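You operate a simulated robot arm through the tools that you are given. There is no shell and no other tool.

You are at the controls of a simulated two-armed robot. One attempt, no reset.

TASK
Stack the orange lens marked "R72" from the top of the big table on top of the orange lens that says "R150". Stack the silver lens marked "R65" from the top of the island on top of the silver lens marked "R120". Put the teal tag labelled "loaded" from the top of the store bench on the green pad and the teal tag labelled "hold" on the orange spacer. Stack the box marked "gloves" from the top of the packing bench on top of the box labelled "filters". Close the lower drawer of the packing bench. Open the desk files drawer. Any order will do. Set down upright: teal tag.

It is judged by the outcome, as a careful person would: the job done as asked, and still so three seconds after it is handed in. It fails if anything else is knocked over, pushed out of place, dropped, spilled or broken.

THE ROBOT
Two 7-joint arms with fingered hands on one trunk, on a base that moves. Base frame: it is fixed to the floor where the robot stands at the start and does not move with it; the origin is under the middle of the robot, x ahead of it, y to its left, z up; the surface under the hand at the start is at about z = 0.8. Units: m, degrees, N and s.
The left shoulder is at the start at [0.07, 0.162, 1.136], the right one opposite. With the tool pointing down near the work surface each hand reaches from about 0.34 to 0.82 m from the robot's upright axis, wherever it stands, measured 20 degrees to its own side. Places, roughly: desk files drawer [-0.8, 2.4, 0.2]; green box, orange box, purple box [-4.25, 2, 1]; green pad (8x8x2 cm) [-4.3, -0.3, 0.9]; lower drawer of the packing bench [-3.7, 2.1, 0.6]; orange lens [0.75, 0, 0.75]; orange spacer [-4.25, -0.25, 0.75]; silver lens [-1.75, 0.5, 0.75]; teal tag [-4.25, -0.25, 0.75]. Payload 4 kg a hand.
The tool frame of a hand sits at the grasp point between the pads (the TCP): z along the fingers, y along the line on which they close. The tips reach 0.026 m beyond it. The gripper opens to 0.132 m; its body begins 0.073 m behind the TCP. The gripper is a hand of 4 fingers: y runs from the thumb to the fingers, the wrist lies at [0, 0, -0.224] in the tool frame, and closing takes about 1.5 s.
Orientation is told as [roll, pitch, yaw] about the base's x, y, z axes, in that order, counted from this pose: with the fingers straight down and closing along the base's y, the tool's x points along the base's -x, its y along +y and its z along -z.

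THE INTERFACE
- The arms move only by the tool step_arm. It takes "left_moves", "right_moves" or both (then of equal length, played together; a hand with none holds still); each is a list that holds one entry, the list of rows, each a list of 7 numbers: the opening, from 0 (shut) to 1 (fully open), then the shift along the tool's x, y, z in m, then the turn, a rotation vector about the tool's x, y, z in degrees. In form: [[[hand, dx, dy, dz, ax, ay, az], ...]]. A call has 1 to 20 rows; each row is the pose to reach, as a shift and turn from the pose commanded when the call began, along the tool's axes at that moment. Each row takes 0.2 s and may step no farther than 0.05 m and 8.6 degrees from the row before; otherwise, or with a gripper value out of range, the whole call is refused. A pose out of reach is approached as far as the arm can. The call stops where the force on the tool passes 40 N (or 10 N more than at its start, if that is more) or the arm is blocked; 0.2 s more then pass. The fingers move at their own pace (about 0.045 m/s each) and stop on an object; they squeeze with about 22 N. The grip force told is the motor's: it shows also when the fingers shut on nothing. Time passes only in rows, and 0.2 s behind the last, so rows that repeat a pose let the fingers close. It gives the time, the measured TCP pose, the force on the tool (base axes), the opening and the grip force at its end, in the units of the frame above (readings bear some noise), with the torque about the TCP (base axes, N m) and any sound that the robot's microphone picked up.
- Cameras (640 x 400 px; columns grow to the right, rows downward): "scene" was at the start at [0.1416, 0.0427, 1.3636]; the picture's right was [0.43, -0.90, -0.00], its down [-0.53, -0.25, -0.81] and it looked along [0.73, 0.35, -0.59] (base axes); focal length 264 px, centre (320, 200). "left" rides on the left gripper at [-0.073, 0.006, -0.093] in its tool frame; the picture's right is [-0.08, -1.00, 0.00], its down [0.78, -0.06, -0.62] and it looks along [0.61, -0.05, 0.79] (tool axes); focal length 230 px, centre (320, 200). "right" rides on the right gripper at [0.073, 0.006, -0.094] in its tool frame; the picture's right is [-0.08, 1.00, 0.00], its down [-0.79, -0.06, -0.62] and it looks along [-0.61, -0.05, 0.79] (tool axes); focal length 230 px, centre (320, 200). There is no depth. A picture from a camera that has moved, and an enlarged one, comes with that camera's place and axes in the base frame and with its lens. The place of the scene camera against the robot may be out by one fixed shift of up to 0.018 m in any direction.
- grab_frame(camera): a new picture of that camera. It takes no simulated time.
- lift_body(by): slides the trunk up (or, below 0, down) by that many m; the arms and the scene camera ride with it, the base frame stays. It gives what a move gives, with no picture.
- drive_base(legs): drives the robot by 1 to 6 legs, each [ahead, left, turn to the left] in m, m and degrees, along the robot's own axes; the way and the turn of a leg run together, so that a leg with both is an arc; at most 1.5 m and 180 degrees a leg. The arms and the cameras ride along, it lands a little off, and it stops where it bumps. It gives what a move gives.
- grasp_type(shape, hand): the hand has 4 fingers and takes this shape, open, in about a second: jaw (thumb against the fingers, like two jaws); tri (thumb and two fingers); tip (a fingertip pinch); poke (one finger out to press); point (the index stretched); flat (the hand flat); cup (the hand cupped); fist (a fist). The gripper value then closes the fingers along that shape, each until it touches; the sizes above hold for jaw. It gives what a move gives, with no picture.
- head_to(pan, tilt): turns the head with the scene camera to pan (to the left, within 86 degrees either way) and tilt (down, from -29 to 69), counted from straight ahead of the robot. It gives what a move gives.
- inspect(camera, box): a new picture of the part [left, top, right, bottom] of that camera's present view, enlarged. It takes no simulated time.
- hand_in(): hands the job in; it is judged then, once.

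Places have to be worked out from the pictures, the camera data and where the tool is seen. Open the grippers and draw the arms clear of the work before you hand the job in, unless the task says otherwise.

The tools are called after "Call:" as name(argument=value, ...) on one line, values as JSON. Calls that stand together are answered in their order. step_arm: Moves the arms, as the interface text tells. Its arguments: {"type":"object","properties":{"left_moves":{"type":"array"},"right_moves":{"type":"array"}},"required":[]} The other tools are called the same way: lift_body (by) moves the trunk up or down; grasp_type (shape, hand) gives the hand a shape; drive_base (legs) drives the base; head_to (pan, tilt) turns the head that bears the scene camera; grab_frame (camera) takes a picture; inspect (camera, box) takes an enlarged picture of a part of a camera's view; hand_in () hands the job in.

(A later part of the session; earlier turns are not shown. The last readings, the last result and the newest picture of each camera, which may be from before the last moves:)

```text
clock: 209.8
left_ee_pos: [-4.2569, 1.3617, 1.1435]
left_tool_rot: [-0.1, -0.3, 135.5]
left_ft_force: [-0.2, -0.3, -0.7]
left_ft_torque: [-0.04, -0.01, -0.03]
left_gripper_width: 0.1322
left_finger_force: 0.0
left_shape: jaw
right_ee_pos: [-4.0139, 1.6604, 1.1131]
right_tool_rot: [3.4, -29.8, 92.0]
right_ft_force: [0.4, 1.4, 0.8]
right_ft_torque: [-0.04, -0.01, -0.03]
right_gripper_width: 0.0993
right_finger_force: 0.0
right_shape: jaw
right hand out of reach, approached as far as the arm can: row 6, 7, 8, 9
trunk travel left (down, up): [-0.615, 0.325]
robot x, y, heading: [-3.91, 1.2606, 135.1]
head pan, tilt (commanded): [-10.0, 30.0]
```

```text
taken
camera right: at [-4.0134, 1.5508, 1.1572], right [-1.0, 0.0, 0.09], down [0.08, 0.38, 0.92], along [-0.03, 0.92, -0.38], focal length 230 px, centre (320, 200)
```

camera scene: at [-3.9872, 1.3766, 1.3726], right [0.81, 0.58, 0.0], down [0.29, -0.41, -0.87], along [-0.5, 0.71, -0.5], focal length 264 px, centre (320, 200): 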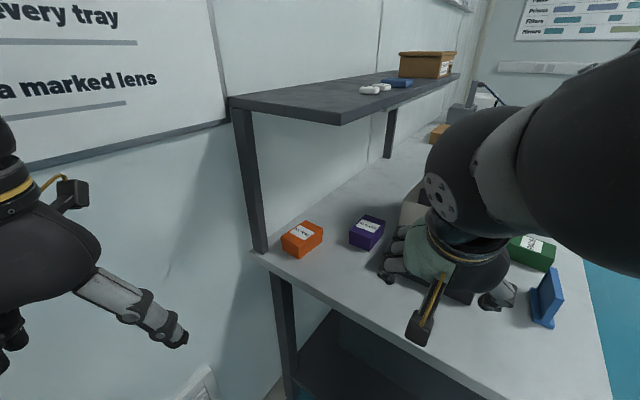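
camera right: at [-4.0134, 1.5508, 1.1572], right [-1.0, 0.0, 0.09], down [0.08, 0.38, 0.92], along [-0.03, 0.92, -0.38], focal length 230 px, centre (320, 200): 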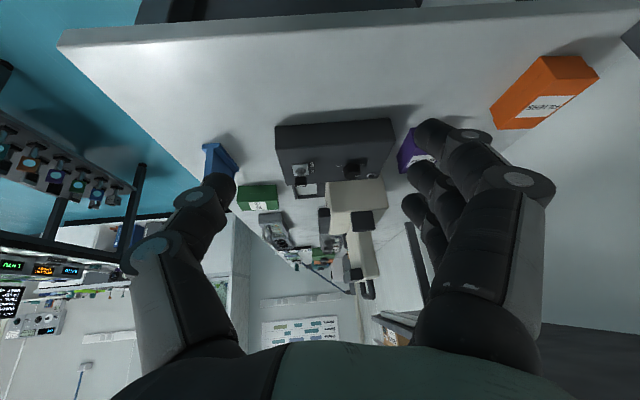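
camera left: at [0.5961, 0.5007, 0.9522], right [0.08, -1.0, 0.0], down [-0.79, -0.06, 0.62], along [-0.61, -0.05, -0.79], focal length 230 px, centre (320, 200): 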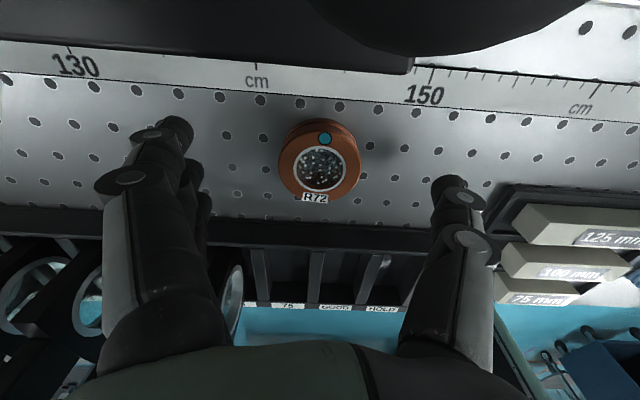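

The hand is rotated but folded close to the body. I'll extend it out toward x = -4.24 off the bench's left end, finishing the orientation there.

Call:
step_arm(right_moves=[[[0.75, 0.007, 0.038, 0.015, 0.7, -0.8, 0.3], [0.75, 0.014, 0.076, 0.03, 1.4, -1.7, 0.6], [0.75, 0.021, 0.114, 0.045, 2.2, -2.6, 0.9], [0.75, 0.029, 0.152, 0.06, 3, -3.5, 1.2], [0.75, 0.036, 0.19, 0.075, 3.7, -4.4, 1.5], [0.75, 0.043, 0.226, 0.09, 4.4, -5.2, 1.74], [0.75, 0.043, 0.226, 0.09, 4.4, -5.2, 1.74]]])

Call:
grab_frame(camera="scene")

Call:
grab_frame(camera="right")

```text
clock: 211.4
left_ee_pos: [-4.2552, 1.3613, 1.1448]
left_tool_rot: [-0.2, -0.4, 135.4]
left_ft_force: [0.0, -0.4, 0.7]
left_ft_torque: [-0.01, 0.01, 0.03]
left_gripper_width: 0.1319
left_finger_force: 0.0
left_shape: jaw
right_ee_pos: [-4.044, 1.7771, 1.0507]
right_tool_rot: [1.2, -34.3, 89.8]
right_ft_force: [-0.1, -0.7, 0.1]
right_ft_torque: [-0.02, 0.02, 0.01]
right_gripper_width: 0.0991
right_finger_force: 0.1
right_shape: jaw
right hand out of reach, approached as far as the arm can: row 1, 2, 3, 4, 5, 6, 7
trunk travel left (down, up): [-0.615, 0.325]
robot x, y, heading: [-3.9097, 1.2612, 135.5]
head pan, tilt (commanded): [-10.0, 30.0]
```

```text
taken
camera scene: at [-3.9871, 1.3761, 1.3726], right [0.82, 0.58, 0.0], down [0.29, -0.41, -0.87], along [-0.5, 0.71, -0.5], focal length 264 px, centre (320, 200)
```

scene: 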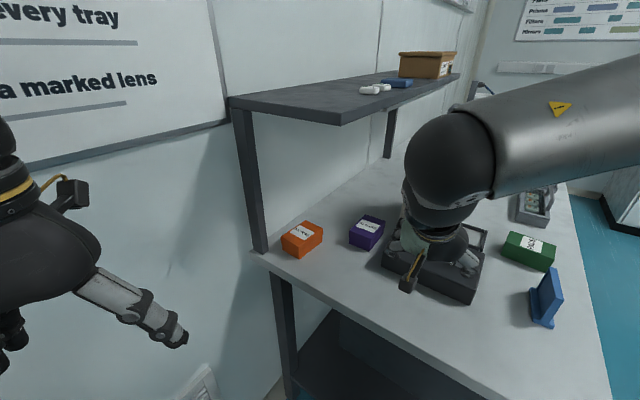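

```text
taken
camera right: at [-4.0503, 1.6645, 1.0871], right [-1.0, 0.06, 0.06], down [0.07, 0.3, 0.95], along [0.04, 0.95, -0.3], focal length 230 px, centre (320, 200)
```

right: 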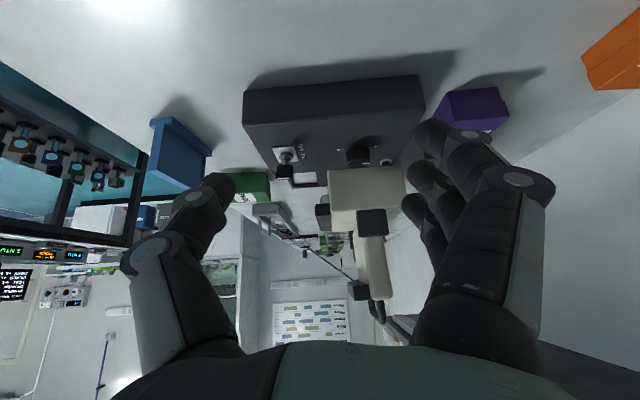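

The right arm can't get to x = -4.24 in that orientation. The left arm suits this corner better, so I'll return the right hand to neutral, then turn the robot to heading ~110° and use the left hand.

Call:
step_arm(right_moves=[[[1, 0.003, -0.007, -0.01, -1.95, 4.64, -6.33], [1, 0.005, -0.015, -0.021, -3.91, 9.27, -12.66], [1, 0.008, -0.022, -0.031, -5.86, 13.91, -18.99], [1, 0.011, -0.03, -0.042, -7.81, 18.54, -25.3], [1, 0.014, -0.037, -0.052, -9.76, 23.18, -31.6], [1, 0.016, -0.045, -0.063, -11.72, 27.8, -38], [1, 0.019, -0.052, -0.073, -13.67, 32.45, -44.3], [1, 0.019, -0.052, -0.073, -13.67, 32.45, -44.3]]])

Call:
grab_frame(camera="scene")

```text
clock: 213.2
left_ee_pos: [-4.2562, 1.3613, 1.1443]
left_tool_rot: [0.0, -0.5, 135.4]
left_ft_force: [0.1, -0.9, -0.2]
left_ft_torque: [0.03, 0.0, 0.02]
left_gripper_width: 0.132
left_finger_force: 0.0
left_shape: jaw
right_ee_pos: [-3.9901, 1.7164, 1.108]
right_tool_rot: [-0.3, -0.5, 135.6]
right_ft_force: [-0.3, 0.5, -0.1]
right_ft_torque: [0.0, 0.0, 0.01]
right_gripper_width: 0.1318
right_finger_force: 0.1
right_shape: jaw
trunk travel left (down, up): [-0.615, 0.325]
robot x, y, heading: [-3.9096, 1.26, 135.5]
head pan, tilt (commanded): [-10.0, 30.0]
```

```text
taken
camera scene: at [-3.987, 1.3761, 1.3727], right [0.82, 0.58, 0.0], down [0.29, -0.41, -0.87], along [-0.5, 0.71, -0.5], focal length 264 px, centre (320, 200)
```

scene: 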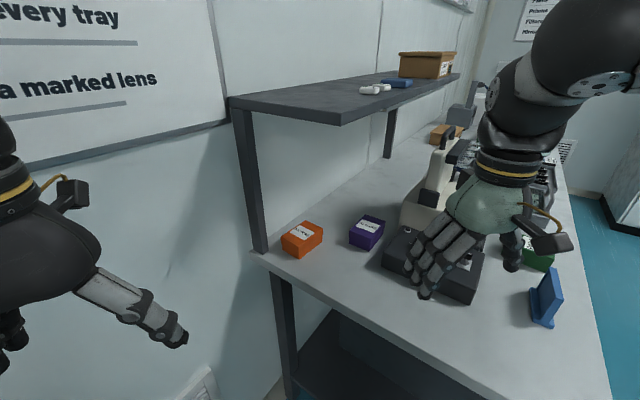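

The right arm is back in a neutral pose. I'll turn to heading ~110°.

Call:
drive_base(legs=[[0, 0, -25.5]])

Call:
head_to(pan=15, tilt=30)

Call:
grab_frame(camera="scene")

```text
clock: 214.9
left_ee_pos: [-4.1786, 1.502, 1.1455]
left_tool_rot: [-0.1, -0.4, 109.7]
left_ft_force: [-0.2, -0.9, 0.2]
left_ft_torque: [0.02, 0.0, 0.03]
left_gripper_width: 0.1318
left_finger_force: 0.2
left_shape: jaw
right_ee_pos: [-3.7836, 1.7044, 1.1084]
right_tool_rot: [-0.3, -0.5, 109.8]
right_ft_force: [0.1, 0.5, 0.9]
right_ft_torque: [0.02, 0.01, -0.01]
right_gripper_width: 0.1319
right_finger_force: 0.1
right_shape: jaw
trunk travel left (down, up): [-0.615, 0.325]
robot x, y, heading: [-3.9121, 1.2651, 109.7]
head pan, tilt (commanded): [-10.0, 30.0]
```

```text
clock: 215.8
left_ee_pos: [-4.1783, 1.5016, 1.1446]
left_tool_rot: [-0.1, -0.4, 109.6]
left_ft_force: [0.0, 0.2, 0.4]
left_ft_torque: [0.02, -0.01, -0.02]
left_gripper_width: 0.1318
left_finger_force: 0.1
left_shape: jaw
right_ee_pos: [-3.7841, 1.7044, 1.1088]
right_tool_rot: [-0.3, -0.5, 109.9]
right_ft_force: [0.5, -0.1, -0.5]
right_ft_torque: [-0.01, 0.01, 0.0]
right_gripper_width: 0.132
right_finger_force: 0.1
right_shape: jaw
trunk travel left (down, up): [-0.615, 0.325]
robot x, y, heading: [-3.9122, 1.2621, 109.8]
head pan, tilt (commanded): [15.0, 30.0]
```

```text
taken
camera scene: at [-3.967, 1.3886, 1.3727], right [0.82, 0.57, 0.0], down [0.28, -0.41, -0.87], along [-0.49, 0.71, -0.5], focal length 264 px, centre (320, 200)
```

scene: 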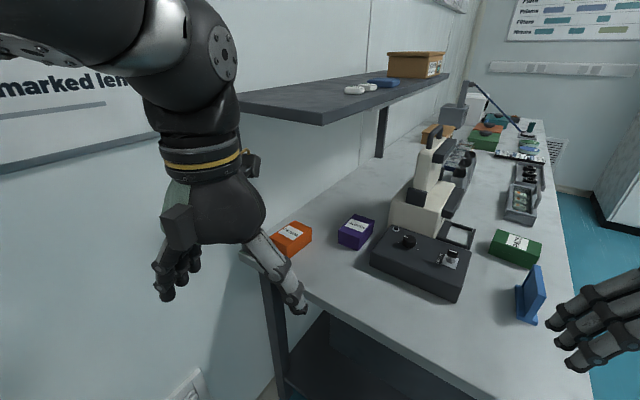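

I'll rotate the left hand so it closes along x with the 35° forward lean, moving it to a staging point off the bench's left end.

Call:
step_arm(left_moves=[[[0.9, -0.028, 0.001, 0.019, 1.02, -5.77, 3.23], [0.8, -0.057, 0.002, 0.038, 2.04, -11.55, 6.46], [0.75, -0.085, 0.003, 0.057, 3.06, -17.32, 9.69], [0.75, -0.113, 0.004, 0.077, 4.07, -23.09, 12.91], [0.75, -0.141, 0.005, 0.096, 5.09, -28.87, 16.14], [0.75, -0.17, 0.005, 0.115, 6.11, -34.64, 19.37], [0.75, -0.17, 0.005, 0.115, 6.11, -34.64, 19.37]]])

Call:
grab_frame(camera="scene")

Call:
grab_frame(camera="left")

```text
clock: 217.4
left_ee_pos: [-4.2396, 1.6592, 1.0293]
left_tool_rot: [0.1, -35.5, 89.5]
left_ft_force: [0.4, 0.2, -0.2]
left_ft_torque: [-0.01, 0.0, -0.03]
left_gripper_width: 0.0992
left_finger_force: 0.1
left_shape: jaw
right_ee_pos: [-3.7844, 1.7038, 1.1086]
right_tool_rot: [-0.3, -0.6, 109.8]
right_ft_force: [-0.2, 0.7, 0.0]
right_ft_torque: [0.02, 0.04, 0.05]
right_gripper_width: 0.1319
right_finger_force: 0.1
right_shape: jaw
trunk travel left (down, up): [-0.615, 0.325]
robot x, y, heading: [-3.9088, 1.2612, 109.7]
head pan, tilt (commanded): [15.0, 30.0]
```

```text
taken
camera scene: at [-3.9663, 1.3879, 1.3728], right [0.82, 0.57, 0.0], down [0.28, -0.41, -0.87], along [-0.49, 0.71, -0.5], focal length 264 px, centre (320, 200)
```

scene: 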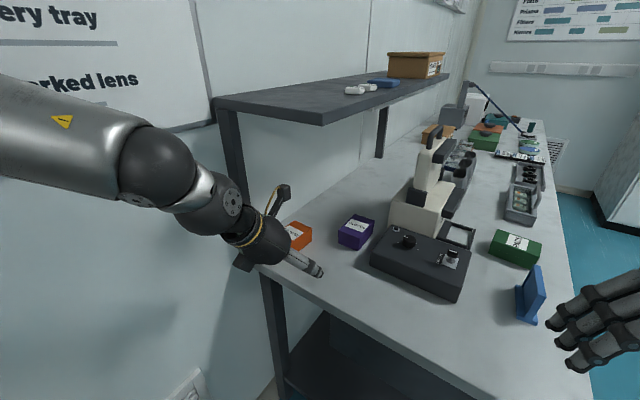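

```text
taken
camera left: at [-4.2467, 1.6655, 1.1485], right [1.0, 0.06, 0.04], down [0.05, -1.0, 0.05], along [0.05, -0.04, -1.0], focal length 230 px, centre (320, 200)
```

left: 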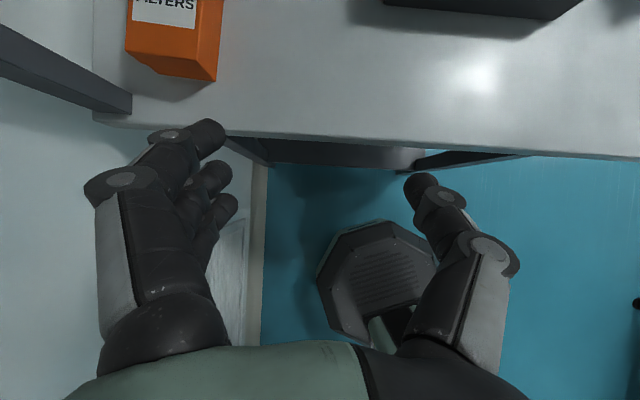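

The left hand is in position and looks straight down; the orange FILTERS box is visible. I'll move forward and slightly down to see both boxes from above.

Call:
step_arm(left_moves=[[[0.75, -0.016, 0, 0.025, 0, 0, 0], [0.75, -0.033, 0, 0.05, 0, 0, 0], [0.75, -0.049, 0, 0.076, 0, 0, 0], [0.75, -0.066, 0, 0.1, 0, 0, 0], [0.75, -0.082, 0, 0.126, 0, 0, 0], [0.75, -0.082, 0, 0.126, 0, 0, 0]]])

Call:
grab_frame(camera="left")

Call:
grab_frame(camera="scene")

```text
clock: 218.8
left_ee_pos: [-4.2374, 1.8015, 0.9759]
left_tool_rot: [0.1, -35.5, 89.7]
left_ft_force: [0.3, -0.6, -0.5]
left_ft_torque: [0.03, 0.02, 0.01]
left_gripper_width: 0.0995
left_finger_force: 0.1
left_shape: jaw
right_ee_pos: [-3.7827, 1.7037, 1.1087]
right_tool_rot: [-0.4, -0.5, 109.8]
right_ft_force: [0.1, 0.2, 1.1]
right_ft_torque: [0.03, -0.02, -0.01]
right_gripper_width: 0.1316
right_finger_force: 0.0
right_shape: jaw
trunk travel left (down, up): [-0.615, 0.325]
robot x, y, heading: [-3.909, 1.2626, 109.5]
head pan, tilt (commanded): [15.0, 30.0]
```

```text
taken
camera left: at [-4.2446, 1.8071, 1.0951], right [1.0, 0.06, 0.04], down [0.06, -1.0, 0.05], along [0.05, -0.04, -1.0], focal length 230 px, centre (320, 200)
```

left: 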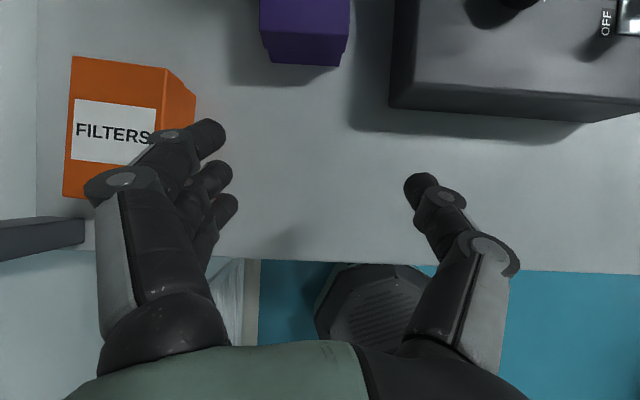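

```text
taken
camera scene: at [-3.9667, 1.3877, 1.3728], right [0.82, 0.57, 0.0], down [0.28, -0.41, -0.87], along [-0.49, 0.71, -0.5], focal length 264 px, centre (320, 200)
```

scene: 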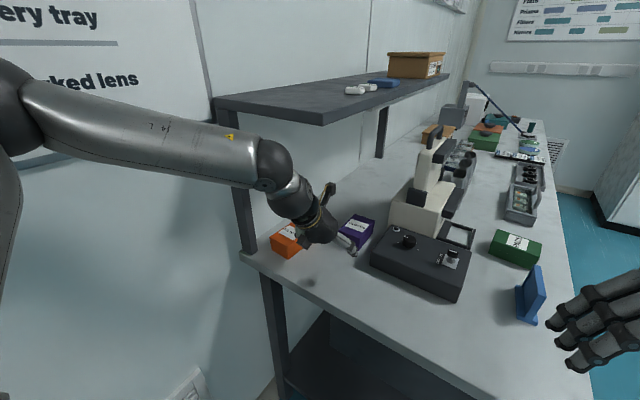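

From above: GLOVES is centred at (-4.255, 1.979), FILTERS at (-4.390, 1.842), the bench top is at z ≈ 0.87 and the box tops at ≈ 0.917. I'll narrow the opening, align in x and lower to just above the bench before sliding in around the purple box.

Call:
step_arm(left_moves=[[[0.68, 0.008, 0.006, 0.012, 0, 0, 0], [0.68, 0.017, 0.012, 0.024, 0, 0, 0], [0.68, 0.025, 0.0176, 0.036, 0, 0, 0], [0.68, 0.0325, 0.0176, 0.0455, 0, 0, 0], [0.68, 0.0325, 0.0176, 0.0455, 0, 0, 0]]])

Call:
grab_frame(camera="left")

Call:
inspect(camera="scene", box=[240, 160, 400, 280])

```text
clock: 220.0
left_ee_pos: [-4.2576, 1.8019, 0.9196]
left_tool_rot: [0.1, -35.3, 89.7]
left_ft_force: [-0.1, -0.2, 0.2]
left_ft_torque: [-0.02, 0.02, 0.02]
left_gripper_width: 0.09
left_finger_force: 0.0
left_shape: jaw
right_ee_pos: [-3.7834, 1.7048, 1.1082]
right_tool_rot: [-0.4, -0.4, 109.8]
right_ft_force: [0.2, 0.4, 0.7]
right_ft_torque: [-0.03, 0.02, 0.02]
right_gripper_width: 0.1319
right_finger_force: 0.0
right_shape: jaw
trunk travel left (down, up): [-0.615, 0.325]
robot x, y, heading: [-3.9128, 1.2637, 109.3]
head pan, tilt (commanded): [15.0, 30.0]
```

```text
taken
camera left: at [-4.2641, 1.8071, 1.0378], right [1.0, 0.06, 0.04], down [0.06, -1.0, 0.05], along [0.05, -0.04, -1.0], focal length 230 px, centre (320, 200)
```

left: 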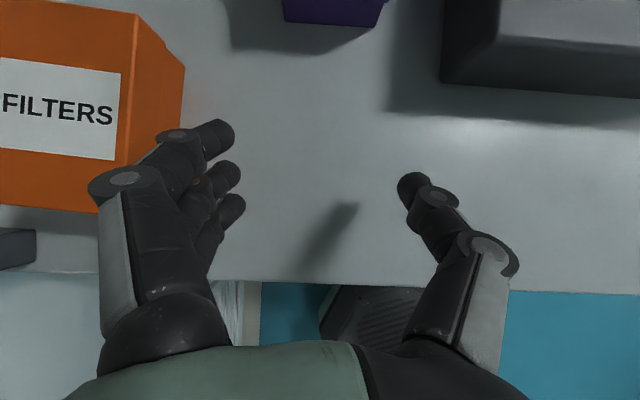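

```text
3.33 times, centred on (320, 220) of scene
camera zoom: at [-3.9669, 1.3885, 1.3727], right [0.82, 0.57, 0.0], down [0.28, -0.41, -0.87], along [-0.49, 0.71, -0.5], focal length 878 px, centre (320, 133)
```

zoom: 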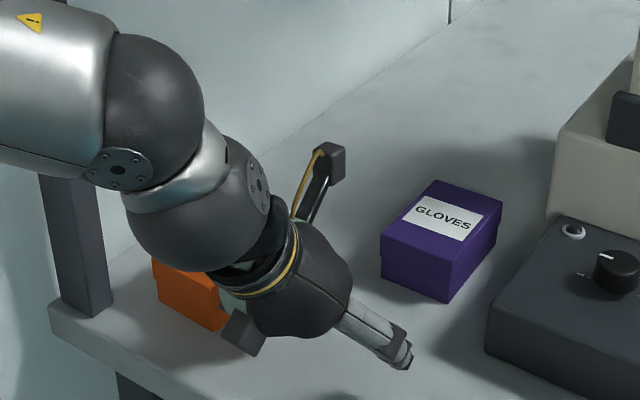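

The fingers straddle the box's line correctly. I'll slide forward 9 cm and check.

Call:
step_arm(left_moves=[[[0.68, -0.0245, -0.001, 0.0175, 0, 0, 0], [0.68, -0.049, -0.002, 0.0347, 0, 0, 0], [0.68, -0.0734, -0.002, 0.052, 0, 0, 0], [0.68, -0.0734, -0.002, 0.052, 0, 0, 0]]])

Call:
grab_frame(camera="left")

Call:
inspect(camera="scene", box=[240, 140, 420, 280])

```text
clock: 221.0
left_ee_pos: [-4.2691, 1.8708, 0.9254]
left_tool_rot: [0.2, -35.3, 89.6]
left_ft_force: [0.1, 0.5, -0.4]
left_ft_torque: [-0.01, 0.02, 0.02]
left_gripper_width: 0.0904
left_finger_force: 0.1
left_shape: jaw
left hand out of reach, approached as far as the arm can: row 3, 4
right_ee_pos: [-3.7848, 1.7055, 1.108]
right_tool_rot: [-0.4, -0.6, 109.8]
right_ft_force: [0.1, 0.2, -0.4]
right_ft_torque: [-0.02, -0.01, -0.03]
right_gripper_width: 0.1319
right_finger_force: 0.0
right_shape: jaw
trunk travel left (down, up): [-0.615, 0.325]
robot x, y, heading: [-3.9111, 1.2587, 109.5]
head pan, tilt (commanded): [15.0, 30.0]
```

```text
taken
camera left: at [-4.2751, 1.8766, 1.0447], right [1.0, 0.06, 0.04], down [0.05, -1.0, 0.05], along [0.05, -0.04, -1.0], focal length 230 px, centre (320, 200)
```

left: 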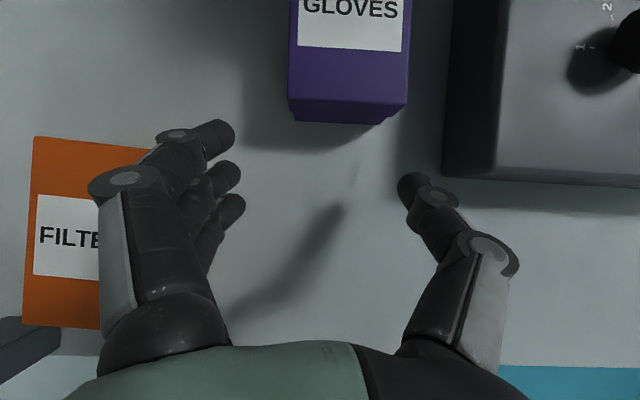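

```text
2.86 times, centred on (330, 210) of scene
camera zoom: at [-3.967, 1.389, 1.3726], right [0.82, 0.57, 0.0], down [0.28, -0.41, -0.87], along [-0.49, 0.71, -0.5], focal length 753 px, centre (291, 171)
```

zoom: 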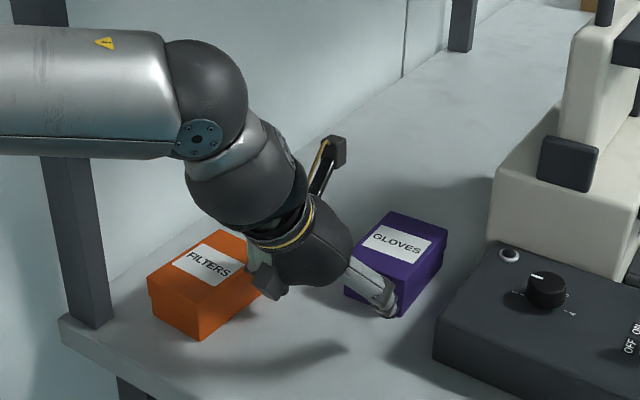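

The left arm is at its reach limit 10 cm short. I'll retract 10 cm, move the base 12 cm toward the bench, then slide in again.

Call:
step_arm(left_moves=[[[0.68, 0.027, -0.004, -0.019, 0, 0, 0], [0.68, 0.054, -0.008, -0.0385, 0, 0, 0], [0.68, 0.0816, -0.012, -0.0578, 0, 0, 0], [0.68, 0.0816, -0.012, -0.0578, 0, 0, 0]]])

Call:
drive_base(legs=[[0.113, -0.04, 0]])

Call:
grab_frame(camera="left")

Call:
grab_frame(camera="scene")

```text
clock: 222.0
left_ee_pos: [-4.2552, 1.7699, 0.9256]
left_tool_rot: [0.0, -35.4, 89.7]
left_ft_force: [0.8, 0.4, 0.8]
left_ft_torque: [0.01, -0.01, -0.01]
left_gripper_width: 0.09
left_finger_force: 0.0
left_shape: jaw
right_ee_pos: [-3.7851, 1.7056, 1.1078]
right_tool_rot: [-0.4, -0.5, 109.8]
right_ft_force: [0.3, 0.2, -0.7]
right_ft_torque: [0.0, 0.0, -0.02]
right_gripper_width: 0.1318
right_finger_force: 0.0
right_shape: jaw
trunk travel left (down, up): [-0.615, 0.325]
robot x, y, heading: [-3.91, 1.2593, 109.5]
head pan, tilt (commanded): [15.0, 30.0]
```

```text
clock: 223.2
left_ee_pos: [-4.2545, 1.8899, 0.9265]
left_tool_rot: [0.1, -35.5, 89.3]
left_ft_force: [-0.1, 0.5, 0.1]
left_ft_torque: [-0.01, 0.04, 0.01]
left_gripper_width: 0.0903
left_finger_force: 0.0
left_shape: jaw
right_ee_pos: [-3.7831, 1.8228, 1.1079]
right_tool_rot: [-0.4, -0.6, 109.6]
right_ft_force: [-0.5, 0.2, -0.3]
right_ft_torque: [0.0, -0.02, 0.0]
right_gripper_width: 0.1315
right_finger_force: 0.0
right_shape: jaw
trunk travel left (down, up): [-0.615, 0.325]
robot x, y, heading: [-3.9094, 1.3813, 109.6]
head pan, tilt (commanded): [15.0, 30.0]
```

```text
taken
camera left: at [-4.2599, 1.8961, 1.0452], right [1.0, 0.05, 0.04], down [0.05, -1.0, 0.05], along [0.05, -0.04, -1.0], focal length 230 px, centre (320, 200)
```

left: 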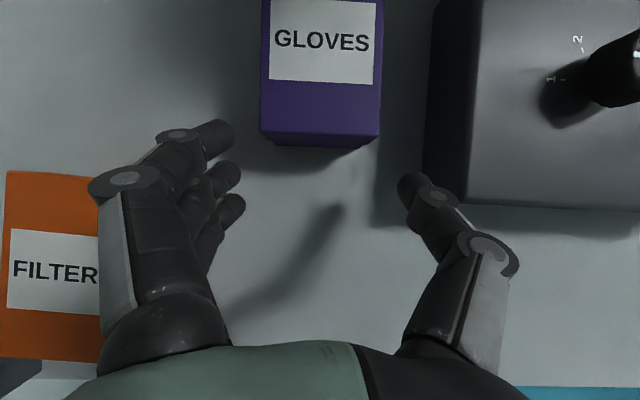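

```text
taken
camera scene: at [-3.9667, 1.5075, 1.3728], right [0.82, 0.57, 0.0], down [0.28, -0.41, -0.87], along [-0.49, 0.71, -0.5], focal length 264 px, centre (320, 200)
```

scene: 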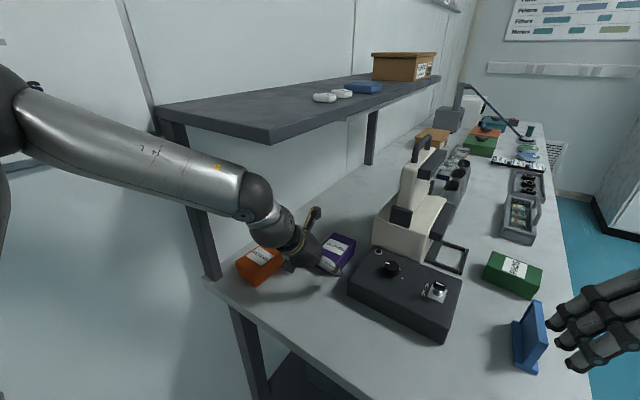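

The base landed well and the box is centred between finger and thumb. I'll narrow the opening a little for clearance to the control unit and slide the rest of the way in.

Call:
step_arm(left_moves=[[[0.57, 0, 0, 0, 0, 0, 0], [0.57, 0, 0, 0, 0, 0, 0], [0.57, -0.015, 0, 0.0135, 0, 0, 0], [0.57, -0.03, 0, 0.027, 0, 0, 0], [0.57, -0.03, 0, 0.027, 0, 0, 0]]])

Call:
grab_frame(camera="left")

```text
clock: 224.4
left_ee_pos: [-4.2513, 1.9307, 0.9238]
left_tool_rot: [0.1, -35.4, 89.3]
left_ft_force: [-0.7, -0.1, 0.5]
left_ft_torque: [-0.02, 0.02, -0.01]
left_gripper_width: 0.076
left_finger_force: 0.1
left_shape: jaw
right_ee_pos: [-3.783, 1.8228, 1.1084]
right_tool_rot: [-0.4, -0.6, 109.6]
right_ft_force: [0.3, -0.3, -0.1]
right_ft_torque: [0.0, 0.03, -0.01]
right_gripper_width: 0.132
right_finger_force: 0.0
right_shape: jaw
trunk travel left (down, up): [-0.615, 0.325]
robot x, y, heading: [-3.9082, 1.3801, 109.5]
head pan, tilt (commanded): [15.0, 30.0]
```

```text
taken
camera left: at [-4.2582, 1.937, 1.0416], right [1.0, 0.05, 0.04], down [0.05, -1.0, 0.05], along [0.05, -0.04, -1.0], focal length 230 px, centre (320, 200)
```

left: 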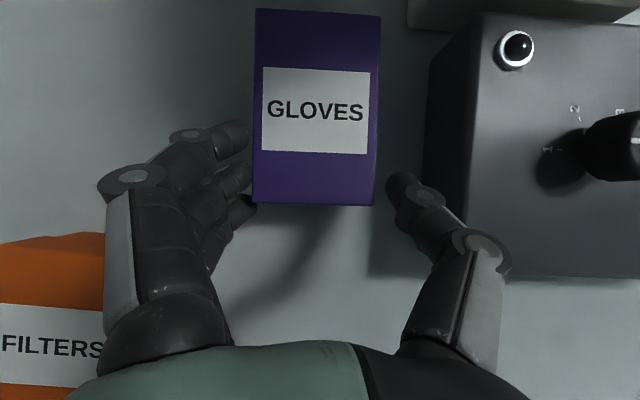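

The fingers are alongside the box with clearance both sides. I'll advance the last 3.7 cm and close the grip.

Call:
step_arm(left_moves=[[[0.57, -0.013, 0.002, 0.013, 0, 0, 0], [0.57, -0.0267, 0.002, 0.0263, 0, 0, 0], [0.57, -0.0267, 0.002, 0.0263, 0, 0, 0]]])

Call:
grab_frame(camera="left")

Call:
inspect(camera="scene", box=[220, 190, 420, 310])

```text
clock: 225.2
left_ee_pos: [-4.2553, 1.9668, 0.9166]
left_tool_rot: [0.0, -35.4, 89.3]
left_ft_force: [-1.1, 0.2, -0.3]
left_ft_torque: [-0.03, 0.01, 0.01]
left_gripper_width: 0.0761
left_finger_force: 0.0
left_shape: jaw
right_ee_pos: [-3.7817, 1.8225, 1.108]
right_tool_rot: [-0.3, -0.6, 109.7]
right_ft_force: [-0.4, -0.1, 0.3]
right_ft_torque: [0.05, 0.01, -0.01]
right_gripper_width: 0.1317
right_finger_force: 0.1
right_shape: jaw
trunk travel left (down, up): [-0.615, 0.325]
robot x, y, heading: [-3.9089, 1.3784, 109.3]
head pan, tilt (commanded): [15.0, 30.0]
```

```text
taken
camera left: at [-4.2608, 1.9727, 1.035], right [1.0, 0.05, 0.04], down [0.05, -1.0, 0.05], along [0.05, -0.04, -1.0], focal length 230 px, centre (320, 200)
```

left: 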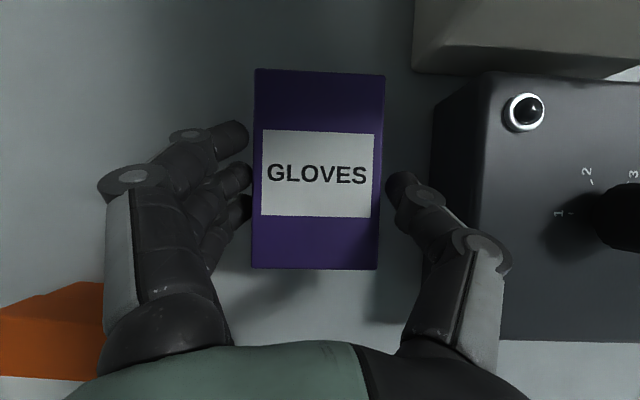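

```text
3.20 times, centred on (320, 250) of scene
camera zoom: at [-3.9665, 1.5077, 1.3728], right [0.82, 0.57, 0.0], down [0.28, -0.41, -0.87], along [-0.49, 0.71, -0.5], focal length 843 px, centre (320, 40)
```

zoom: 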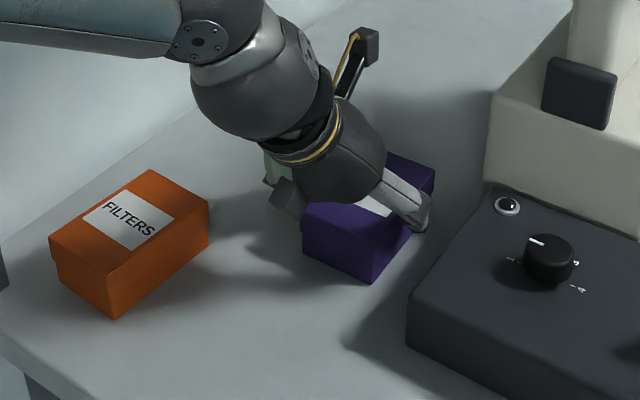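

The box is nicely centred between finger and thumb. I'll close the grip on it.

Call:
step_arm(left_moves=[[[0.45, 0, 0, 0, 0, 0, 0], [0.35, 0, 0, 0, 0, 0, 0], [0.25, 0, 0, 0, 0, 0, 0], [0.2, 0, 0, 0, 0, 0, 0], [0.2, 0, 0, 0, 0, 0, 0], [0.2, 0, 0, 0, 0, 0, 0], [0.2, 0, 0, 0, 0, 0, 0], [0.2, 0, 0, 0, 0, 0, 0]]])

Call:
grab_frame(camera="left")

```text
clock: 227.0
left_ee_pos: [-4.2551, 1.9663, 0.9177]
left_tool_rot: [0.2, -35.5, 89.4]
left_ft_force: [-1.4, 0.6, 4.9]
left_ft_torque: [0.33, 0.3, 0.01]
left_gripper_width: 0.0609
left_finger_force: 21.9
left_shape: jaw
right_ee_pos: [-3.7831, 1.824, 1.108]
right_tool_rot: [-0.4, -0.6, 109.5]
right_ft_force: [-0.2, 0.0, -0.9]
right_ft_torque: [0.01, 0.02, -0.04]
right_gripper_width: 0.1319
right_finger_force: 0.2
right_shape: jaw
trunk travel left (down, up): [-0.615, 0.325]
robot x, y, heading: [-3.9098, 1.382, 109.4]
head pan, tilt (commanded): [15.0, 30.0]
```

```text
taken
camera left: at [-4.2608, 1.9727, 1.0354], right [1.0, 0.05, 0.04], down [0.05, -1.0, 0.05], along [0.05, -0.04, -1.0], focal length 230 px, centre (320, 200)
```

left: 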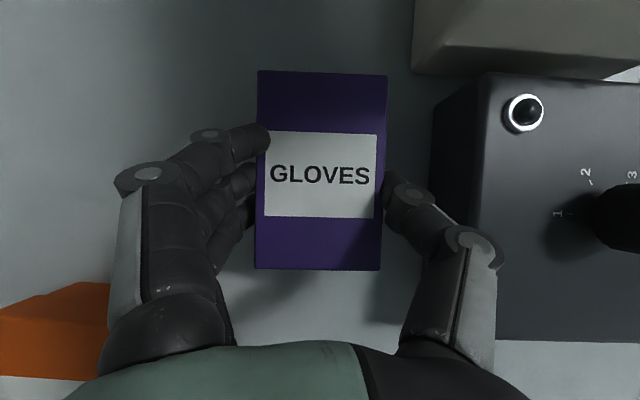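

Gripped at 21.9 N. I'll lift 2 cm and check that the box comes with the hand and stays level.

Call:
step_arm(left_moves=[[[0.15, -0.003, 0, -0.004, 0, 0, 0], [0.15, -0.006, 0, -0.008, 0, 0, 0], [0.15, -0.0116, 0, -0.0163, 0, 0, 0], [0.15, -0.0116, 0, -0.0163, 0, 0, 0]]])

Call:
grab_frame(camera="left")

Call:
inspect(camera="scene", box=[220, 190, 420, 310])

```text
clock: 228.0
left_ee_pos: [-4.2556, 1.9668, 0.9356]
left_tool_rot: [-0.2, -35.4, 89.4]
left_ft_force: [0.2, 0.2, -1.7]
left_ft_torque: [0.0, -0.01, 0.02]
left_gripper_width: 0.0605
left_finger_force: 21.8
left_shape: jaw
right_ee_pos: [-3.7828, 1.8233, 1.108]
right_tool_rot: [-0.3, -0.5, 109.6]
right_ft_force: [0.4, -0.6, -0.2]
right_ft_torque: [0.02, 0.0, 0.02]
right_gripper_width: 0.1318
right_finger_force: 0.0
right_shape: jaw
trunk travel left (down, up): [-0.615, 0.325]
robot x, y, heading: [-3.912, 1.3815, 109.3]
head pan, tilt (commanded): [15.0, 30.0]
```

```text
taken
camera left: at [-4.2611, 1.9736, 1.0544], right [1.0, 0.05, 0.04], down [0.05, -1.0, 0.05], along [0.05, -0.05, -1.0], focal length 230 px, centre (320, 200)
```

left: 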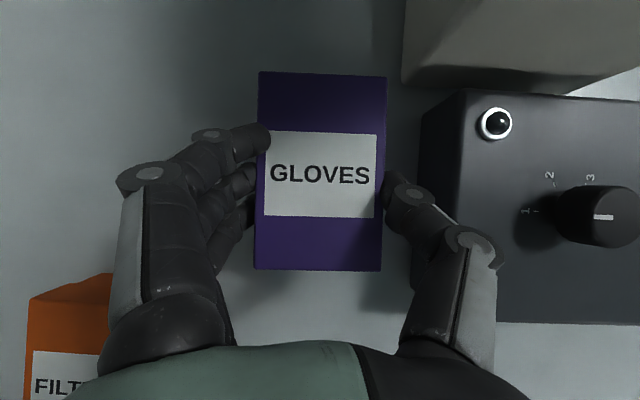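

```text
3.20 times, centred on (320, 250) of scene
camera zoom: at [-3.967, 1.5086, 1.3726], right [0.82, 0.57, 0.0], down [0.28, -0.41, -0.87], along [-0.49, 0.71, -0.5], focal length 843 px, centre (320, 40)
```

zoom: 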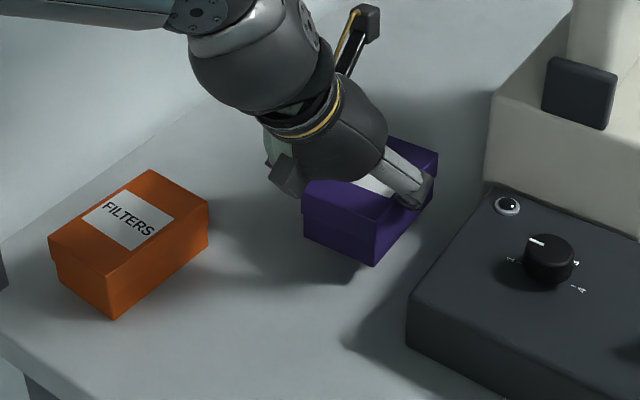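

The box lifted cleanly and level. I'll draw it back toward -y out from under the shelf before raising it above the orange box.

Call:
step_arm(left_moves=[[[0.15, 0.025, 0, -0.018, 0, 0, 0], [0.15, 0.05, 0, -0.036, 0, 0, 0], [0.15, 0.0763, 0, -0.054, 0, 0, 0], [0.15, 0.1015, 0, -0.072, 0, 0, 0], [0.15, 0.127, 0, -0.09, 0, 0, 0], [0.15, 0.1525, 0, -0.108, 0, 0, 0], [0.15, 0.1525, 0, -0.108, 0, 0, 0]]])

Call:
grab_frame(camera="left")

Call:
grab_frame(camera="scene")

```text
clock: 229.6
left_ee_pos: [-4.2559, 1.7801, 0.9349]
left_tool_rot: [0.0, -35.4, 89.5]
left_ft_force: [0.4, -0.3, -1.0]
left_ft_torque: [-0.03, -0.02, 0.01]
left_gripper_width: 0.0606
left_finger_force: 21.8
left_shape: jaw
right_ee_pos: [-3.7827, 1.8243, 1.1084]
right_tool_rot: [-0.5, -0.6, 109.6]
right_ft_force: [0.6, -0.2, 0.4]
right_ft_torque: [-0.04, -0.01, -0.02]
right_gripper_width: 0.1318
right_finger_force: 0.1
right_shape: jaw
trunk travel left (down, up): [-0.615, 0.325]
robot x, y, heading: [-3.9123, 1.3814, 109.2]
head pan, tilt (commanded): [15.0, 30.0]
```

```text
taken
camera left: at [-4.2624, 1.7869, 1.0539], right [1.0, 0.05, 0.04], down [0.05, -1.0, 0.05], along [0.05, -0.05, -1.0], focal length 230 px, centre (320, 200)
```

left: 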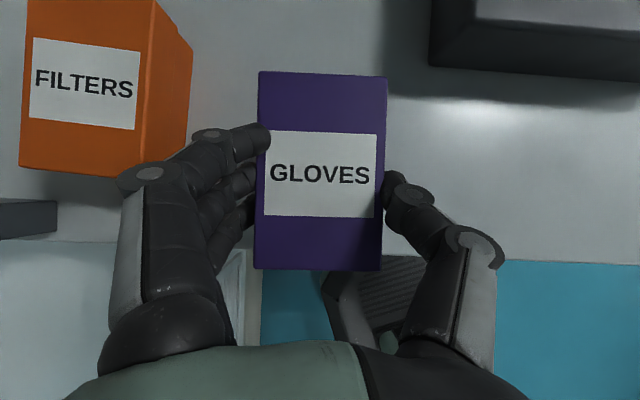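

```text
taken
camera scene: at [-3.9667, 1.5092, 1.3726], right [0.82, 0.57, 0.0], down [0.28, -0.41, -0.87], along [-0.49, 0.71, -0.5], focal length 264 px, centre (320, 200)
```

scene: 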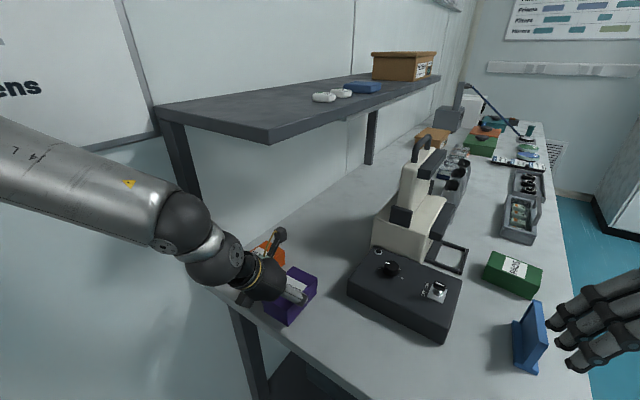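

FILTERS is confirmed at (-4.392, 1.842). Moving there directly would push the left elbow toward the wall, so I'll raise the box, then shift the base back and turn left to about heading 130° for a straighter arm.

Call:
step_arm(left_moves=[[[0.15, -0.011, 0, -0.0155, 0, 0, 0], [0.15, -0.022, 0, -0.031, 0, 0, 0], [0.15, -0.033, 0, -0.0465, 0, 0, 0], [0.15, -0.033, 0, -0.0465, 0, 0, 0]]])

Call:
drive_base(legs=[[-0.112, -0.0775, 0], [0, 0, 20.8]])

Call:
head_to(pan=0, tilt=30)

Call:
grab_frame(camera="scene")

Call:
grab_frame(camera="left")

```text
clock: 230.6
left_ee_pos: [-4.2567, 1.7798, 0.9928]
left_tool_rot: [0.1, -35.3, 89.4]
left_ft_force: [1.1, -0.1, -0.9]
left_ft_torque: [-0.03, -0.01, 0.02]
left_gripper_width: 0.0608
left_finger_force: 21.8
left_shape: jaw
right_ee_pos: [-3.7837, 1.8231, 1.1089]
right_tool_rot: [-0.5, -0.6, 109.6]
right_ft_force: [-1.2, -1.6, -0.3]
right_ft_torque: [-0.03, 0.01, -0.02]
right_gripper_width: 0.1316
right_finger_force: 0.0
right_shape: jaw
trunk travel left (down, up): [-0.615, 0.325]
robot x, y, heading: [-3.9138, 1.3793, 109.4]
head pan, tilt (commanded): [15.0, 30.0]
```

```text
clock: 233.1
left_ee_pos: [-4.2637, 1.5494, 0.9922]
left_tool_rot: [0.0, -35.3, 110.3]
left_ft_force: [-0.3, -0.5, -0.5]
left_ft_torque: [0.02, -0.02, 0.0]
left_gripper_width: 0.0608
left_finger_force: 22.2
left_shape: jaw
right_ee_pos: [-3.8364, 1.7589, 1.1078]
right_tool_rot: [-0.5, -0.3, 130.6]
right_ft_force: [0.2, -0.1, 0.1]
right_ft_torque: [0.01, 0.01, 0.03]
right_gripper_width: 0.1318
right_finger_force: 0.0
right_shape: jaw
trunk travel left (down, up): [-0.615, 0.325]
robot x, y, heading: [-3.7974, 1.2979, 130.2]
head pan, tilt (commanded): [15.0, 30.0]
```

```text
clock: 233.8
left_ee_pos: [-4.2635, 1.5497, 0.9932]
left_tool_rot: [0.2, -35.3, 110.3]
left_ft_force: [0.5, -0.4, -1.0]
left_ft_torque: [-0.03, -0.01, -0.01]
left_gripper_width: 0.0603
left_finger_force: 21.7
left_shape: jaw
right_ee_pos: [-3.8382, 1.7592, 1.1086]
right_tool_rot: [-0.4, -0.5, 130.5]
right_ft_force: [-0.4, -0.1, -0.5]
right_ft_torque: [-0.01, 0.0, 0.01]
right_gripper_width: 0.132
right_finger_force: 0.1
right_shape: jaw
trunk travel left (down, up): [-0.615, 0.325]
robot x, y, heading: [-3.7993, 1.3039, 130.3]
head pan, tilt (commanded): [0.0, 30.0]
```

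```text
taken
camera scene: at [-3.879, 1.4126, 1.3727], right [0.76, 0.65, 0.0], down [0.32, -0.38, -0.87], along [-0.56, 0.66, -0.5], focal length 264 px, centre (320, 200)
```

scene: 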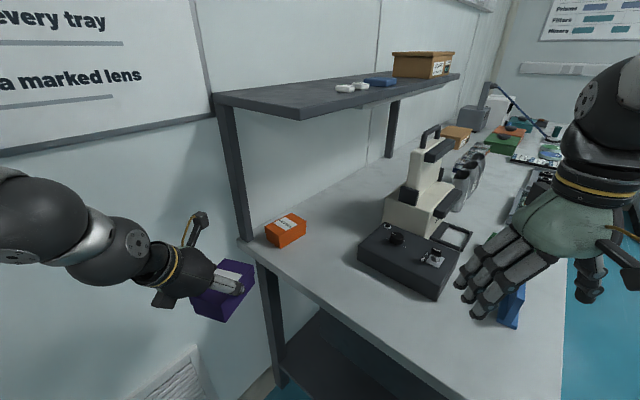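

```text
taken
camera left: at [-4.2719, 1.5539, 1.1109], right [0.91, 0.41, 0.04], down [0.4, -0.91, 0.05], along [0.06, -0.03, -1.0], focal length 230 px, centre (320, 200)
```

left: 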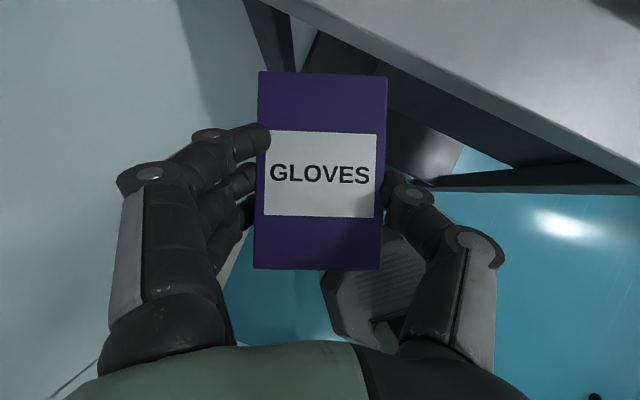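

I'll rotate the hand back to close along x and bring the box to a staging point at (-4.25, 1.70), so I can approach the orange box from the +x side and avoid the shelf post.

Call:
step_arm(left_moves=[[[0.15, -0.028, -0.016, 0.019, 3, 0, 4.24], [0.15, -0.056, -0.032, 0.0385, 6, 0, 8.48], [0.15, -0.084, -0.0485, 0.058, 9, 0, 12.73], [0.15, -0.112, -0.0647, 0.077, 12.02, 0, 16.97], [0.15, -0.112, -0.0647, 0.077, 12.02, 0, 16.97]]])

Call:
grab_frame(camera="left")

Call:
grab_frame(camera="scene")

```text
clock: 235.1
left_ee_pos: [-4.25, 1.6998, 0.9943]
left_tool_rot: [0.1, -35.3, 89.3]
left_ft_force: [0.1, -0.7, -1.1]
left_ft_torque: [0.01, 0.02, -0.05]
left_gripper_width: 0.0606
left_finger_force: 22.2
left_shape: jaw
right_ee_pos: [-3.8375, 1.7592, 1.1074]
right_tool_rot: [-0.4, -0.6, 130.5]
right_ft_force: [0.0, 0.3, 0.0]
right_ft_torque: [0.01, 0.02, 0.04]
right_gripper_width: 0.132
right_finger_force: 0.1
right_shape: jaw
trunk travel left (down, up): [-0.615, 0.325]
robot x, y, heading: [-3.8023, 1.3007, 130.4]
head pan, tilt (commanded): [0.0, 30.0]
```

```text
taken
camera left: at [-4.2553, 1.7067, 1.113], right [1.0, 0.05, 0.04], down [0.05, -1.0, 0.05], along [0.05, -0.04, -1.0], focal length 230 px, centre (320, 200)
```

left: 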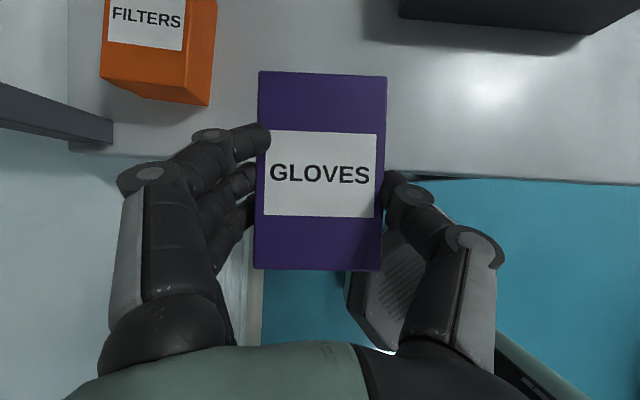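

```text
taken
camera scene: at [-3.8782, 1.4115, 1.3728], right [0.76, 0.65, 0.0], down [0.32, -0.38, -0.87], along [-0.56, 0.66, -0.5], focal length 264 px, centre (320, 200)
```

scene: 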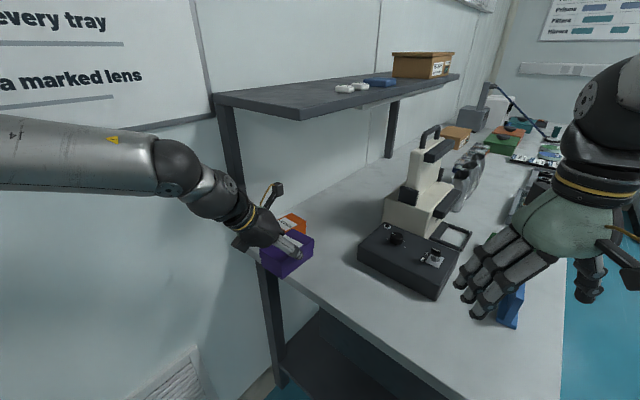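

The box is at the staging point. I'll move it +y to y ≈ 1.825 and then toward -x until it is partly over FILTERS.

Call:
step_arm(left_moves=[[[0.15, -0.034, 0, 0.024, 0, 0, 0], [0.15, -0.068, -0.001, 0.048, 0, 0, 0], [0.15, -0.102, -0.0015, 0.0722, 0, 0, 0], [0.15, -0.102, 0.025, 0.0722, 0, 0, 0], [0.15, -0.102, 0.05, 0.0722, 0, 0, 0], [0.15, -0.102, 0.08, 0.0722, 0, 0, 0], [0.15, -0.102, 0.08, 0.0722, 0, 0, 0]]])

Call:
grab_frame(camera="left")

Call:
grab_frame(camera="scene")

```text
clock: 236.7
left_ee_pos: [-4.2911, 1.7673, 0.9953]
left_tool_rot: [0.1, -35.4, 89.5]
left_ft_force: [0.6, 0.2, -0.5]
left_ft_torque: [-0.01, 0.01, -0.02]
left_gripper_width: 0.0605
left_finger_force: 22.8
left_shape: jaw
left hand out of reach, approached as far as the arm can: row 2, 3, 4, 5, 6, 7
right_ee_pos: [-3.8381, 1.7584, 1.1083]
right_tool_rot: [-0.5, -0.4, 130.5]
right_ft_force: [0.6, 0.0, 0.6]
right_ft_torque: [-0.05, 0.01, -0.04]
right_gripper_width: 0.1316
right_finger_force: 0.1
right_shape: jaw
trunk travel left (down, up): [-0.615, 0.325]
robot x, y, heading: [-3.8006, 1.2981, 130.3]
head pan, tilt (commanded): [0.0, 30.0]
```

```text
taken
camera left: at [-4.2983, 1.7727, 1.1131], right [1.0, 0.05, 0.04], down [0.05, -1.0, 0.05], along [0.05, -0.04, -1.0], focal length 230 px, centre (320, 200)
```

left: 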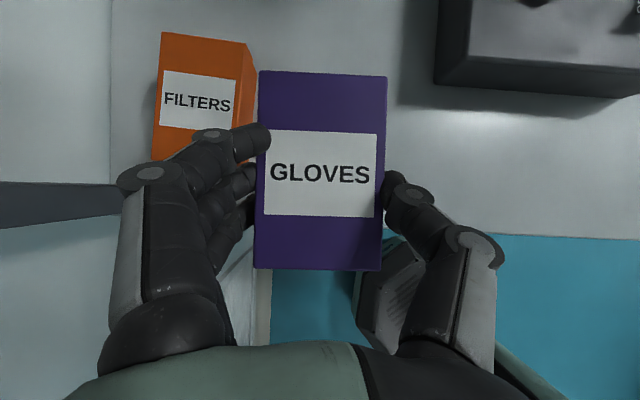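

```text
taken
camera scene: at [-3.879, 1.4127, 1.3727], right [0.76, 0.65, 0.0], down [0.32, -0.38, -0.87], along [-0.56, 0.66, -0.5], focal length 264 px, centre (320, 200)
```

scene: 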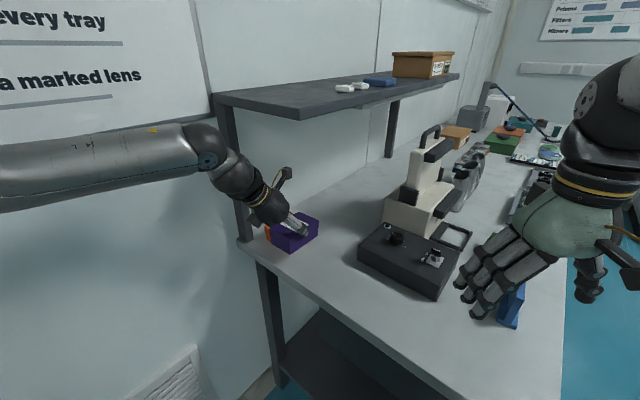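

The arm is at its limit again, so I'll ease back slightly and then bring the base about 13 cm closer, keeping the box 3 cm above FILTERS.

Call:
step_arm(left_moves=[[[0.15, 0.008, -0.015, -0.006, 0, 0, 0], [0.15, 0.0163, -0.03, -0.0116, 0, 0, 0], [0.15, 0.0163, -0.03, -0.0116, 0, 0, 0]]])

Call:
drive_base(legs=[[0.12, 0.035, 0]])

Call:
grab_frame(camera="left")

Call:
grab_frame(camera="scene")

```text
clock: 237.4
left_ee_pos: [-4.2619, 1.7464, 0.9945]
left_tool_rot: [0.0, -35.4, 89.6]
left_ft_force: [-0.2, -0.4, -1.5]
left_ft_torque: [-0.01, 0.02, 0.03]
left_gripper_width: 0.0602
left_finger_force: 21.8
left_shape: jaw
right_ee_pos: [-3.8387, 1.7598, 1.1074]
right_tool_rot: [-0.5, -0.5, 130.6]
right_ft_force: [0.0, 0.1, 0.0]
right_ft_torque: [0.0, 0.02, -0.01]
right_gripper_width: 0.1317
right_finger_force: 0.1
right_shape: jaw
trunk travel left (down, up): [-0.615, 0.325]
robot x, y, heading: [-3.801, 1.3035, 130.4]
head pan, tilt (commanded): [0.0, 30.0]
```

```text
clock: 238.7
left_ee_pos: [-4.3645, 1.812, 0.996]
left_tool_rot: [0.1, -35.4, 89.5]
left_ft_force: [0.2, -0.3, -0.6]
left_ft_torque: [-0.01, -0.02, -0.04]
left_gripper_width: 0.0604
left_finger_force: 21.6
left_shape: jaw
right_ee_pos: [-3.9391, 1.8283, 1.1075]
right_tool_rot: [-0.4, -0.6, 130.4]
right_ft_force: [0.1, 0.0, -0.6]
right_ft_torque: [0.01, -0.01, 0.0]
right_gripper_width: 0.1315
right_finger_force: 0.0
right_shape: jaw
trunk travel left (down, up): [-0.615, 0.325]
robot x, y, heading: [-3.9029, 1.3687, 130.3]
head pan, tilt (commanded): [0.0, 30.0]
```

```text
taken
camera left: at [-4.3708, 1.8187, 1.1146], right [1.0, 0.06, 0.04], down [0.05, -1.0, 0.05], along [0.05, -0.04, -1.0], focal length 230 px, centre (320, 200)
```

left: 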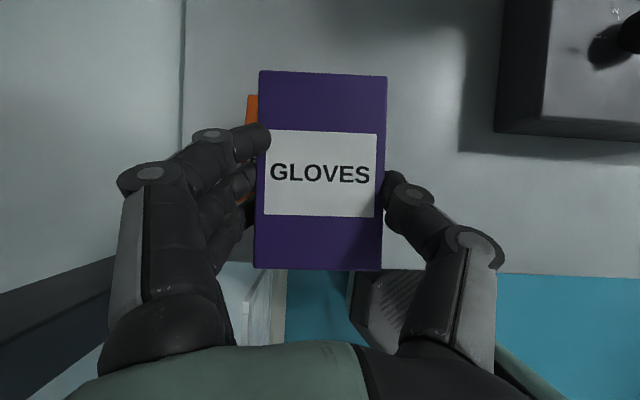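

```text
taken
camera scene: at [-3.9804, 1.4799, 1.3728], right [0.76, 0.65, 0.0], down [0.32, -0.38, -0.87], along [-0.56, 0.66, -0.5], focal length 264 px, centre (320, 200)
```

scene: 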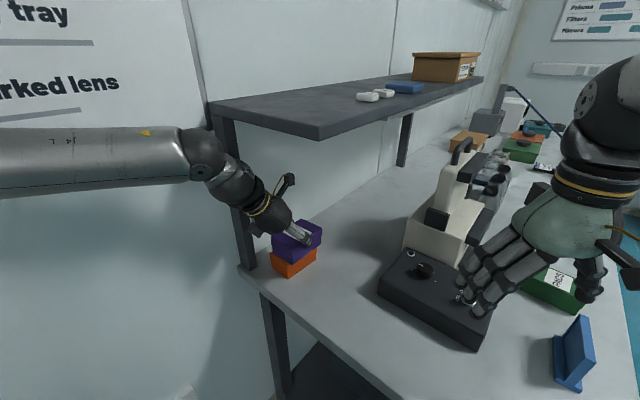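

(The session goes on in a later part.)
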